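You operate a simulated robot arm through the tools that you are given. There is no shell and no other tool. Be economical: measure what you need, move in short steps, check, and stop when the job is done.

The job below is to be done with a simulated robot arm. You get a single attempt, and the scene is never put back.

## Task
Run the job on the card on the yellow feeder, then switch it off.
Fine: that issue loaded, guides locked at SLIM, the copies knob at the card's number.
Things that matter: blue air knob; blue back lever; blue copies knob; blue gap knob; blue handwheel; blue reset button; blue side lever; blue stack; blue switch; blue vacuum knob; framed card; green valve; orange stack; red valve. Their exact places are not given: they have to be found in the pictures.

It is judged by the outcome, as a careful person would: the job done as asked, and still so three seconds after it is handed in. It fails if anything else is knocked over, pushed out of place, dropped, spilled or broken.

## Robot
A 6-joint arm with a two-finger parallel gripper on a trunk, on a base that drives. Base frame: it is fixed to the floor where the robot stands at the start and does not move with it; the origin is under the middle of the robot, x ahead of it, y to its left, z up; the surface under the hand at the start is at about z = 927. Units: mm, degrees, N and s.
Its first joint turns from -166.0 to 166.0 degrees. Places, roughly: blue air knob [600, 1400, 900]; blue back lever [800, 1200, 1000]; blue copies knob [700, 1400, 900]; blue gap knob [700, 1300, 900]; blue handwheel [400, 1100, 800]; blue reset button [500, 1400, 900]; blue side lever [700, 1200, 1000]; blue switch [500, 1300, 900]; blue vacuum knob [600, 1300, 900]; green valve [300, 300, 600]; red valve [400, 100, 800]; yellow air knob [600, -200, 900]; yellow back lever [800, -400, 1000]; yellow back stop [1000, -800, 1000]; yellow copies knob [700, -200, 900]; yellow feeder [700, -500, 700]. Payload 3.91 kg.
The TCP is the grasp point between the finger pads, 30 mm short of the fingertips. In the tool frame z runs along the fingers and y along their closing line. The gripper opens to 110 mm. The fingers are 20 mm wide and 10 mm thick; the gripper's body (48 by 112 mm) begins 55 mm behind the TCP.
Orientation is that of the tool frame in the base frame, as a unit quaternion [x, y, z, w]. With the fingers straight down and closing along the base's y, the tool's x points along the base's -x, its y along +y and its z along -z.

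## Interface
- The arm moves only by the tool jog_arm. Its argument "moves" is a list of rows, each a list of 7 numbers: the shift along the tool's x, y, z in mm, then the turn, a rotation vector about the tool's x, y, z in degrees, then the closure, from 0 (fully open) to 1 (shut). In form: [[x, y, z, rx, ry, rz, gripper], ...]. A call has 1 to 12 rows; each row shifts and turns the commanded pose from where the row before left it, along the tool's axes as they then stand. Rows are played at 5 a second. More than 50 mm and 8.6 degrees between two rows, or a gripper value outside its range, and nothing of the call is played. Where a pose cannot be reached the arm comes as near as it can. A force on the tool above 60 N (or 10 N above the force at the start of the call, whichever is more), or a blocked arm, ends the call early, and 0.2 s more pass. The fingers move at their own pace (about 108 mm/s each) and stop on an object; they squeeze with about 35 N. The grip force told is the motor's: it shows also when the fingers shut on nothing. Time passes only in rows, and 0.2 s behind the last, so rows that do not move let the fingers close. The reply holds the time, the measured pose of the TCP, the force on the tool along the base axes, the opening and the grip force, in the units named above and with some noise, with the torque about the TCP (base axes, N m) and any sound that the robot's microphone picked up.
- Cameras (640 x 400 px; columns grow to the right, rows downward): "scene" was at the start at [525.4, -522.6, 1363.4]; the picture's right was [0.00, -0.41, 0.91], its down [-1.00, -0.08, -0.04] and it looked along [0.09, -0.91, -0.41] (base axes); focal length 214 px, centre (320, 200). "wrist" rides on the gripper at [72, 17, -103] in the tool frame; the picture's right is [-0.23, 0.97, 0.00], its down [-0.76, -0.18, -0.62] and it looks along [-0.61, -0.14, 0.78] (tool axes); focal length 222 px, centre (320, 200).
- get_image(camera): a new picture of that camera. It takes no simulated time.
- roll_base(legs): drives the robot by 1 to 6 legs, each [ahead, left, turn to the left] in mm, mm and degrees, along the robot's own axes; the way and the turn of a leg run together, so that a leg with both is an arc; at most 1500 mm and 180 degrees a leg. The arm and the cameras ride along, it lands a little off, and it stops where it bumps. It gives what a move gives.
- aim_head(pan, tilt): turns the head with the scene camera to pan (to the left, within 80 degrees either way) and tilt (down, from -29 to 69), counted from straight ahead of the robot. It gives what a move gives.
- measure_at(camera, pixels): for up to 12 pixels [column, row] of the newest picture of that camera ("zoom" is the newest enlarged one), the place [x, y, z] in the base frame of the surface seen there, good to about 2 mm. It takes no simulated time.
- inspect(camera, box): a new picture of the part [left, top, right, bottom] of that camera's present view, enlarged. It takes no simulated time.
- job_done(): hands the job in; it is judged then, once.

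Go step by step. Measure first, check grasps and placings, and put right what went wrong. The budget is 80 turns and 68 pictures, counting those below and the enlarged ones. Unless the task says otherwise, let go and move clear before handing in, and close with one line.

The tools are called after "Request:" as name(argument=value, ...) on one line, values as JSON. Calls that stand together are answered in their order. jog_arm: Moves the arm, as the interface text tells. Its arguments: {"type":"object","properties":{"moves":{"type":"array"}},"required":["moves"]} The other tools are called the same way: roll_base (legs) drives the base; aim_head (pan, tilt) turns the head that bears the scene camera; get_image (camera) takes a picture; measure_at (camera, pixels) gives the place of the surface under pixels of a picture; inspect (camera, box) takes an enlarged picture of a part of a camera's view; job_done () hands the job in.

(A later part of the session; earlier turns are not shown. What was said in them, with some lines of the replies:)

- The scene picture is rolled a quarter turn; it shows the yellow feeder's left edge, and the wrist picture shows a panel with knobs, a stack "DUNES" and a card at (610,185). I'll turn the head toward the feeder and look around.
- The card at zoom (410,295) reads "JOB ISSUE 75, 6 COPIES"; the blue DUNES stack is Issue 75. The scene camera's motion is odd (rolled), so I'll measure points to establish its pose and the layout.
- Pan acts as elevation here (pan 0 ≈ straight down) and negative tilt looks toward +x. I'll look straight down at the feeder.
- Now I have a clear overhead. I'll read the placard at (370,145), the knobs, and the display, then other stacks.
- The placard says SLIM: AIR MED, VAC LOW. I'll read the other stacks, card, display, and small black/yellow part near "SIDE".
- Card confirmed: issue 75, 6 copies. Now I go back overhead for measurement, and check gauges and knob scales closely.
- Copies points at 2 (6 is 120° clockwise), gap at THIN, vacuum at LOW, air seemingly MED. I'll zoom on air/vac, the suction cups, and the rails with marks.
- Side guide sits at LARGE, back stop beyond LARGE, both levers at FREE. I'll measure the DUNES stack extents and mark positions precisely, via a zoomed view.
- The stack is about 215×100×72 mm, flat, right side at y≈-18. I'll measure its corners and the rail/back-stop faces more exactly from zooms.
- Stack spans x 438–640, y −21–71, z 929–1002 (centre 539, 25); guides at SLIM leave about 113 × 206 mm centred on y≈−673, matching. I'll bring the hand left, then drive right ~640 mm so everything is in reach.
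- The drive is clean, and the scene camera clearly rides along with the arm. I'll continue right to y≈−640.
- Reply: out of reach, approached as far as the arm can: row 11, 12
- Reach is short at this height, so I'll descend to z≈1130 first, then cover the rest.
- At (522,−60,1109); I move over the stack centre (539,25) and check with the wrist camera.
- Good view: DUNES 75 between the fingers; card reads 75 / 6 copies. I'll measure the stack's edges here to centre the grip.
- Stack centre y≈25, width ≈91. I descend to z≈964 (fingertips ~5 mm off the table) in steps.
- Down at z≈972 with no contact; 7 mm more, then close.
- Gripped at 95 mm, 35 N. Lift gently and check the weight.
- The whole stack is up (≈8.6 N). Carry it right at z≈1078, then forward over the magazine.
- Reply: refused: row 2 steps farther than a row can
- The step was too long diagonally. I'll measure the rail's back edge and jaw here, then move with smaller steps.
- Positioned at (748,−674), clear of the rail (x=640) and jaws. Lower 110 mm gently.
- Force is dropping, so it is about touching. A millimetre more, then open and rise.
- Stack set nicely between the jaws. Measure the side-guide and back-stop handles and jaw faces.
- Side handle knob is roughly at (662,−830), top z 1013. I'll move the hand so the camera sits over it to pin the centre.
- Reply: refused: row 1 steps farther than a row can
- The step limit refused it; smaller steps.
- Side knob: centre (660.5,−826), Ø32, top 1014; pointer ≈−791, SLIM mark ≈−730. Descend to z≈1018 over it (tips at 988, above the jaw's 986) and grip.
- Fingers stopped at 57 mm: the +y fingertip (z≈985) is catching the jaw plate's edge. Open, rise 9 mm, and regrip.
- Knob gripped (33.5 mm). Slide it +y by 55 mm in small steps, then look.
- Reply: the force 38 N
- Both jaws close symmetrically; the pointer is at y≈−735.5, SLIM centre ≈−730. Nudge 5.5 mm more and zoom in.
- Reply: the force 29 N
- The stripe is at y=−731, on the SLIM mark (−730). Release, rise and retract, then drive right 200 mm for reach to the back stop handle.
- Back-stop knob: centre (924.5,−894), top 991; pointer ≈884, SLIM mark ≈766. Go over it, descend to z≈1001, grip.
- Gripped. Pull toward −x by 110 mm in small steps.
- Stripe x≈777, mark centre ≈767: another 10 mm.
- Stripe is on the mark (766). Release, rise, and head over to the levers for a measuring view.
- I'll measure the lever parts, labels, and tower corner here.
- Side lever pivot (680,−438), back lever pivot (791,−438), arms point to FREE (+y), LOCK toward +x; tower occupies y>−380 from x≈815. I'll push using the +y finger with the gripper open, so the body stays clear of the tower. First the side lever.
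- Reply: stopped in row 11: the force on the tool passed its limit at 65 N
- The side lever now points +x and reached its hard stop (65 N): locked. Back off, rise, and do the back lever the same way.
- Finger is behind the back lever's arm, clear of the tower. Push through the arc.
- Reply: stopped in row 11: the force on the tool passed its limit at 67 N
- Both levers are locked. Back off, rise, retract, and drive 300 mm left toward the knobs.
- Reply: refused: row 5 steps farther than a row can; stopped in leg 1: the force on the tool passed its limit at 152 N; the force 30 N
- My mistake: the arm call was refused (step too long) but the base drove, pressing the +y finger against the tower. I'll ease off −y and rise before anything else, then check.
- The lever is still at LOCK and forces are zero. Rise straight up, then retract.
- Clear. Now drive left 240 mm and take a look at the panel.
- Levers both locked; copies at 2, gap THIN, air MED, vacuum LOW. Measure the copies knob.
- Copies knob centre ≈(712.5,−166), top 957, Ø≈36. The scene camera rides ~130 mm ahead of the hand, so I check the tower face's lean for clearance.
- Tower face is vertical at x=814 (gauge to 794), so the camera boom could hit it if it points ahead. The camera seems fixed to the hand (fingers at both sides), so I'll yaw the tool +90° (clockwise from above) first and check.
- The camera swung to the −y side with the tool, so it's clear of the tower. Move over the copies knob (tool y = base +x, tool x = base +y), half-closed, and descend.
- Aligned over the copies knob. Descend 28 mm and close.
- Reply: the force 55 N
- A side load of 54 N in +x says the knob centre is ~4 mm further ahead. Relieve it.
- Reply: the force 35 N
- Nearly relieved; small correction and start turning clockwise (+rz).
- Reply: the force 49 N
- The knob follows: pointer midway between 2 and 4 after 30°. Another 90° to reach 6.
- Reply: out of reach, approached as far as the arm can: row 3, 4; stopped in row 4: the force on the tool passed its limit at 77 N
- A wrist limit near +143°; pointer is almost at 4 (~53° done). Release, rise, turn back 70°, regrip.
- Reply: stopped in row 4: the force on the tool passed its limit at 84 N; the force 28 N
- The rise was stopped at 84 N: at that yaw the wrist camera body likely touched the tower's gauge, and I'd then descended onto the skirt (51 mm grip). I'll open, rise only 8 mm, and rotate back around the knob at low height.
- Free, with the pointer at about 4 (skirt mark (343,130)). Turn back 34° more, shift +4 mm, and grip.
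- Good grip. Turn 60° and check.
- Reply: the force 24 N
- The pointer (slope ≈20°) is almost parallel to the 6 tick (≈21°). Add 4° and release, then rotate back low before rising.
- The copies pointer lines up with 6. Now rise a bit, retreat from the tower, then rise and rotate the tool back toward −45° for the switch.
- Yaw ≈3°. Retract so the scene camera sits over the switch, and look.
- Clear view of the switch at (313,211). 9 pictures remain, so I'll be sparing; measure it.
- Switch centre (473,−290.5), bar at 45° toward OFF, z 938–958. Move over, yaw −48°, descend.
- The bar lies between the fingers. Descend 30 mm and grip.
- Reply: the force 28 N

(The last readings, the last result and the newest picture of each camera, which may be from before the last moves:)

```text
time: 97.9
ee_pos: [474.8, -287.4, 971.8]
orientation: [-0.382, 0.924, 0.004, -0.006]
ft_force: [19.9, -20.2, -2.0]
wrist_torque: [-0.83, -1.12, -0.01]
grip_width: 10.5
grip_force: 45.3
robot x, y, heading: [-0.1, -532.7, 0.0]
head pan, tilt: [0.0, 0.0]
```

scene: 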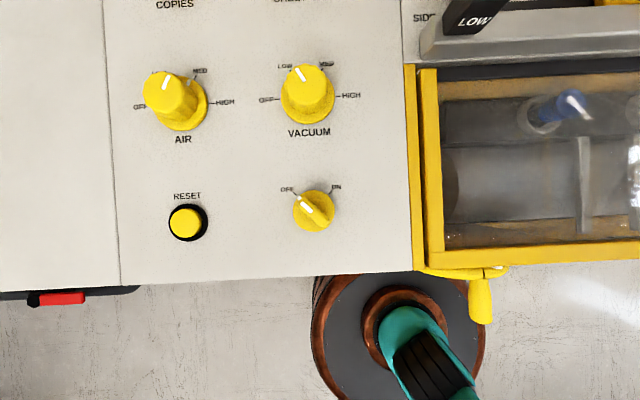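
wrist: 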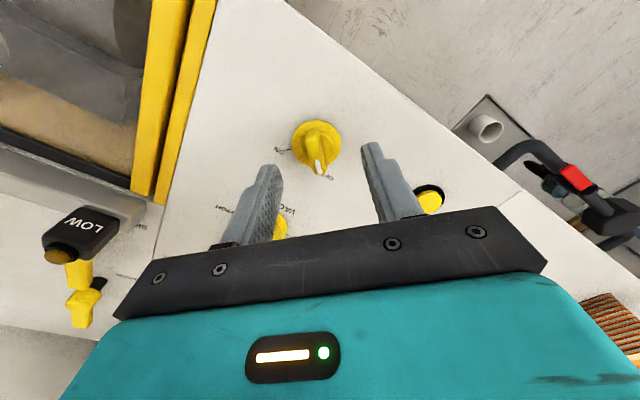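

Slight side load; relieve 2 mm, then turn clockwise 90° to ON, keeping hold.

Request:
jog_arm(moves=[[0, -2.5, 0, 0, 0, 0, 1], [0, 0, 0, 0, 0, 8, 1], [0, 0, 0, 0, 0, 8, 1], [0, 0, 0, 0, 0, 8, 1], [0, 0, 0, 0, 0, 8, 1], [0, 0, 0, 0, 0, 8, 1], [0, 0, 0, 0, 0, 8, 1], [0, 0, 0, 0, 0, 8, 1], [0, 0, 0, 0, 0, 8, 1], [0, 0, 0, 0, 0, 8, 1], [0, 0, 0, 0, 0, 8, 1], [0, 0, 0, 0, 0, 8, 1]])

Request:
aim_head(pan=70, tilt=-15)

Request:
get_image(camera="scene")

```text
time: 99.6
ee_pos: [474.4, -287.8, 971.8]
orientation: [0.06, 0.998, 0.002, -0.007]
ft_force: [-1.2, 10.8, 2.0]
wrist_torque: [-0.02, 0.12, 0.02]
grip_width: 10.9
grip_force: 44.9
robot x, y, heading: [-0.2, -533.7, 0.3]
head pan, tilt: [0.0, 0.0]
stopped in row 8: the force on the tool passed its limit at 62 N (the readings are from after the stop); the commanded pose is now the measured one
```

```text
time: 101.0
ee_pos: [474.1, -288.6, 970.9]
orientation: [0.061, 0.998, 0.002, -0.007]
ft_force: [-6.2, 23.6, 2.8]
wrist_torque: [0.33, 1.19, 0.03]
grip_width: 10.7
grip_force: 45.3
robot x, y, heading: [-0.6, -536.9, 0.2]
head pan, tilt: [70.0, -15.0]
```

```text
7 pictures are left
```

scene: 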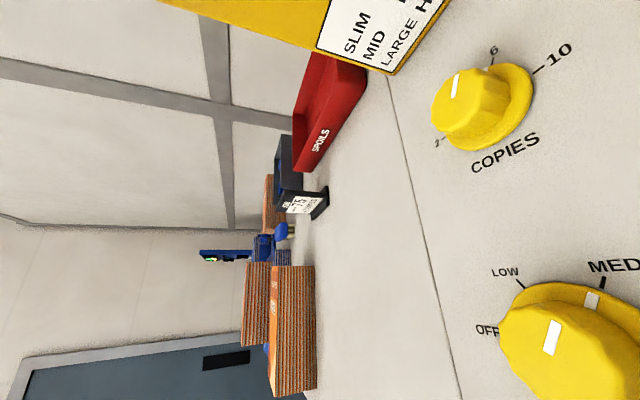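

Turned ~52°, stopped by a side-load limit (not a stop). Shift +1.5 mm in tool y to relieve and continue 38°.

Request:
jog_arm(moves=[[0, 1.5, 0, 0, 0, 0, 1], [-0.4, 0, 0, 0, 0, 6, 1], [-0.4, 0, 0, 0, 0, 6, 1], [-0.4, 0, 0, 0, 0, 6, 1], [0, 0, 0, 0, 0, 6, 1], [0, 0, 0, 0, 0, 6, 1], [0, 0, 0, 0, 0, 6, 1], [0, 0, 0, 0, 0, 3, 1], [0, 0, 0, 0, 0, 0, 1]])

```text
time: 103.0
ee_pos: [475.2, -287.8, 970.9]
orientation: [0.391, 0.92, 0.0, -0.007]
ft_force: [-28.0, 19.5, -13.6]
wrist_torque: [0.61, 0.09, 0.91]
grip_width: 11.1
grip_force: 44.9
robot x, y, heading: [1.6, -537.1, 0.2]
head pan, tilt: [70.0, -15.0]
```

Yaw now 46°, pressing on the ON stop. Aim the head at the display.

Request:
aim_head(pan=80, tilt=-25)

Request:
get_image(camera="scene")

```text
time: 103.8
ee_pos: [475.4, -286.7, 971.6]
orientation: [0.391, 0.921, -0.001, -0.007]
ft_force: [-28.1, 22.2, -13.8]
wrist_torque: [0.8, 0.14, 0.92]
grip_width: 10.8
grip_force: 45.4
robot x, y, heading: [-0.8, -534.0, 0.2]
head pan, tilt: [80.0, -25.0]
```

```text
6 pictures are left
```

scene: 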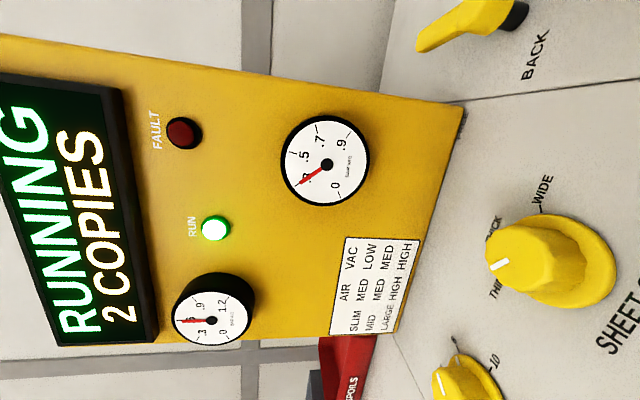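

RUNNING, 2 copies, no fault. Wait about 2.6 s while holding, then look again.

Request:
jog_arm(moves=[[0, 0, 0, 0, 0, 0, 1], [0, 0, 0, 0, 0, 0, 1], [0, 0, 0, 0, 0, 0, 1], [0, 0, 0, 0, 0, 0, 1], [0, 0, 0, 0, 0, 0, 1], [0, 0, 0, 0, 0, 0, 1], [0, 0, 0, 0, 0, 0, 1], [0, 0, 0, 0, 0, 0, 1], [0, 0, 0, 0, 0, 0, 1], [0, 0, 0, 0, 0, 0, 1], [0, 0, 0, 0, 0, 0, 1], [0, 0, 0, 0, 0, 0, 1]])

Request:
get_image(camera="scene")

```text
time: 106.3
ee_pos: [475.1, -288.8, 971.8]
orientation: [0.391, 0.92, 0.0, -0.006]
ft_force: [-24.3, 23.5, -9.9]
wrist_torque: [0.84, 0.12, 0.92]
grip_width: 10.7
grip_force: 44.9
robot x, y, heading: [-2.4, -540.3, 0.2]
head pan, tilt: [80.0, -25.0]
```

```text
5 pictures are left
```

scene: 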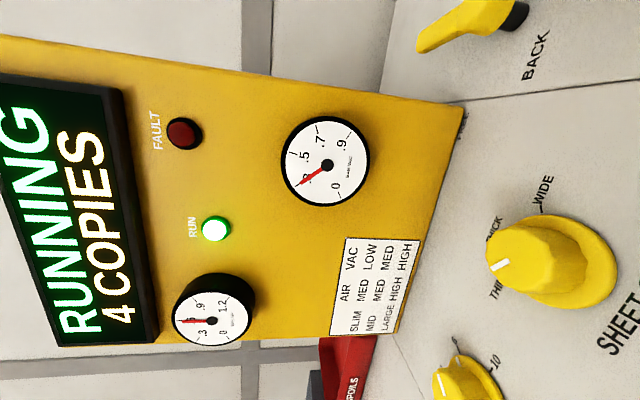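

4 copies at t=106.3, about 1.25 s each. Wait 2.6 s more to reach 6.

Request:
jog_arm(moves=[[0, 0, 0, 0, 0, 0, 1], [0, 0, 0, 0, 0, 0, 1], [0, 0, 0, 0, 0, 0, 1], [0, 0, 0, 0, 0, 0, 1], [0, 0, 0, 0, 0, 0, 1], [0, 0, 0, 0, 0, 0, 1], [0, 0, 0, 0, 0, 0, 1], [0, 0, 0, 0, 0, 0, 1], [0, 0, 0, 0, 0, 0, 1], [0, 0, 0, 0, 0, 0, 1], [0, 0, 0, 0, 0, 0, 1], [0, 0, 0, 0, 0, 0, 1]])

Request:
get_image(camera="scene")

```text
time: 109.0
ee_pos: [475.7, -288.4, 971.2]
orientation: [0.391, 0.92, 0.0, -0.007]
ft_force: [-19.5, 22.4, -4.6]
wrist_torque: [0.85, 0.06, 0.92]
grip_width: 10.8
grip_force: 45.2
robot x, y, heading: [0.5, -535.5, 0.2]
head pan, tilt: [80.0, -25.0]
```

```text
4 pictures are left
```

scene: 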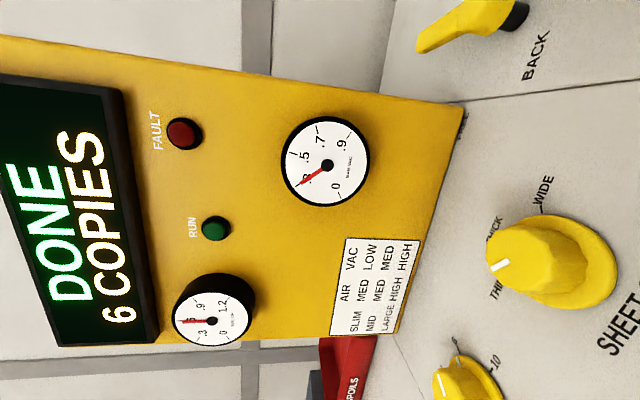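

DONE, 6 COPIES, no fault. Turn the switch back −91° to OFF.

Request:
jog_arm(moves=[[1, 0, 0, 0, 0, 0, 1], [0, 0, 0, 0, 0, -8, 1], [0, 0, 0, 0, 0, -8, 1], [0, 0, 0, 0, 0, -8, 1], [0, 0, 0, 0, 0, -8, 1], [0, 0, 0, 0, 0, -8, 1], [0, 0, 0, 0, 0, -8, 1], [0, 0, 0, 0, 0, -8, 1], [0, 0, 0, 0, 0, -8, 1], [0, 0, 0, 0, 0, -8, 1], [0, 0, 0, 0, 0, -8, 1], [0, 0, 0, 0, 0, -8, 1]])

```text
time: 111.5
ee_pos: [476.0, -288.4, 971.2]
orientation: [-0.36, 0.933, 0.005, -0.004]
ft_force: [-23.5, -5.2, -4.3]
wrist_torque: [-1.11, 0.47, 0.05]
grip_width: 11.2
grip_force: 45.2
robot x, y, heading: [-1.6, -529.1, -0.1]
head pan, tilt: [80.0, -25.0]
```

Yaw −42°; OFF was at −45°. A few degrees more onto the stop, then release and rise.

Request:
jog_arm(moves=[[0, 0, 0, 0, 0, -3, 1], [0, 0, 0, 0, 0, -2, 1], [0, 0, 0, 0, 0, 0, 1]])

Request:
jog_arm(moves=[[0, 0, 0, 0, 0, 0, 0.7], [0, 0, 0, 0, 0, 0, 0.5], [0, 0, -20, 0, 0, 0, 0.5], [0, 0, -40, 0, 0, 0, 0.5], [0, 0, -40, 0, 0, 0, 0.5], [0, 0, -30, 0, 0, 0, 0.5], [0, 0, 0, 0, 0, 8, 0.5], [0, 0, 0, 0, 0, 8, 0.5], [0, 0, 0, 0, 0, 8, 0.5], [0, 0, 0, 0, 0, 8, 0.5], [0, 0, 0, 0, 0, 8, 0.5], [0, 0, 0, 0, 0, 6, 0.5]])

Request:
aim_head(pan=45, tilt=-10)

Request:
get_image(camera="scene")

```text
time: 112.3
ee_pos: [475.6, -288.0, 970.8]
orientation: [-0.399, 0.917, 0.004, -0.005]
ft_force: [-15.2, -11.3, -16.2]
wrist_torque: [-0.84, -0.13, -0.88]
grip_width: 11.0
grip_force: 45.1
robot x, y, heading: [-2.7, -532.1, 0.0]
head pan, tilt: [80.0, -25.0]
```

```text
time: 115.0
ee_pos: [476.5, -287.0, 1101.0]
orientation: [-0.007, 1.0, 0.003, -0.006]
ft_force: [-0.4, 0.0, -0.3]
wrist_torque: [0.04, 0.0, 0.0]
grip_width: 55.3
grip_force: 0.1
robot x, y, heading: [-2.8, -536.0, 0.4]
head pan, tilt: [80.0, -25.0]
```

```text
time: 116.0
ee_pos: [477.9, -287.1, 1101.2]
orientation: [-0.009, 1.0, 0.002, -0.007]
ft_force: [1.1, 0.4, 0.0]
wrist_torque: [-0.03, 0.0, -0.02]
grip_width: 55.0
grip_force: 0.0
robot x, y, heading: [0.5, -534.2, 0.0]
head pan, tilt: [45.0, -10.0]
```

```text
3 pictures are left
```

scene: 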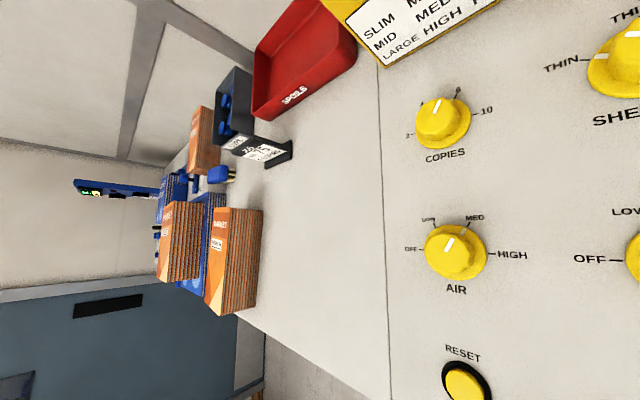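

All in order here. I'll retract up and back for a final overall check of guides, switch and display.

Request:
jog_arm(moves=[[20, -30, -30, 0, 0, 0, 0.5], [20, -30, -30, 0, 0, 0, 0.5], [20, -30, -30, 0, 0, 0, 0.5], [20, -30, -30, 0, 0, 0, 0.5], [15, -20, -30, 0, 0, 0, 0], [0, 0, 0, 0, 0, 0, 0]])

Request:
aim_head(pan=12, tilt=-24)

Request:
get_image(camera="scene")

```text
time: 117.4
ee_pos: [383.1, -433.0, 1254.8]
orientation: [-0.009, 1.0, 0.003, -0.006]
ft_force: [-0.3, 0.5, -0.1]
wrist_torque: [0.01, 0.02, -0.02]
grip_width: 110.2
grip_force: 0.1
robot x, y, heading: [-2.6, -536.0, -0.0]
head pan, tilt: [45.0, -10.0]
```

```text
time: 118.3
ee_pos: [383.7, -432.8, 1254.8]
orientation: [-0.009, 1.0, 0.002, -0.006]
ft_force: [0.2, 0.1, -1.2]
wrist_torque: [0.02, 0.02, 0.01]
grip_width: 110.3
grip_force: 0.1
robot x, y, heading: [0.4, -531.9, 0.2]
head pan, tilt: [12.0, -24.0]
```

```text
2 pictures are left
```

scene: 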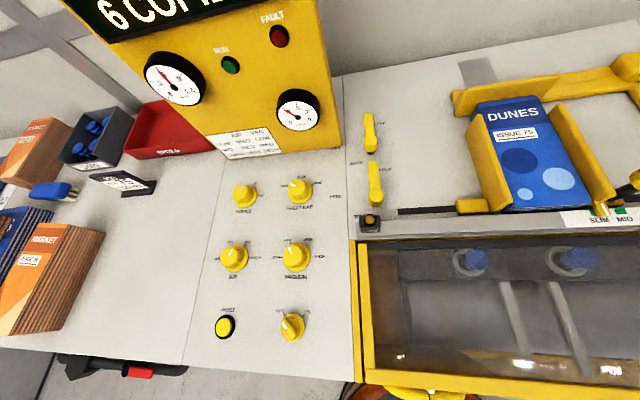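

Guides hold the stack at SLIM, levers locked. One last look at the display text.

Request:
aim_head(pan=40, tilt=-28)

Request:
get_image(camera="scene")

```text
time: 119.3
ee_pos: [384.0, -432.1, 1254.0]
orientation: [-0.009, 1.0, 0.003, -0.006]
ft_force: [0.6, 0.0, 0.1]
wrist_torque: [-0.03, -0.01, 0.0]
grip_width: 110.1
grip_force: 0.1
robot x, y, heading: [3.6, -536.2, 0.8]
head pan, tilt: [40.0, -28.0]
```

```text
1 pictures are left
```

scene: 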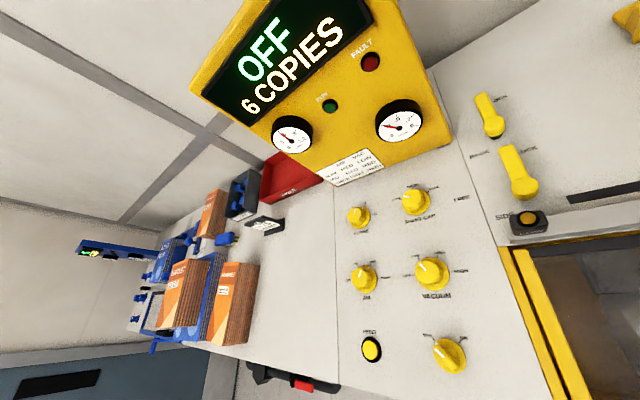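

The display reads OFF, 6 COPIES, with no fault, and the hand is clear, so I'm handing in.

Request:
job_done()

```text
The job is handed in.
```

The job on the card is done: the yellow feeder ran 6 copies of issue 75 (DUNES) without a fault, with the guides locked at SLIM and the copies knob at 6, and is switched off. My gripper bumped the feeder's display tower twice, once at about 152 N during a base move and once at about 84 N near the gauge. I saw no damage or shift in the later pictures.
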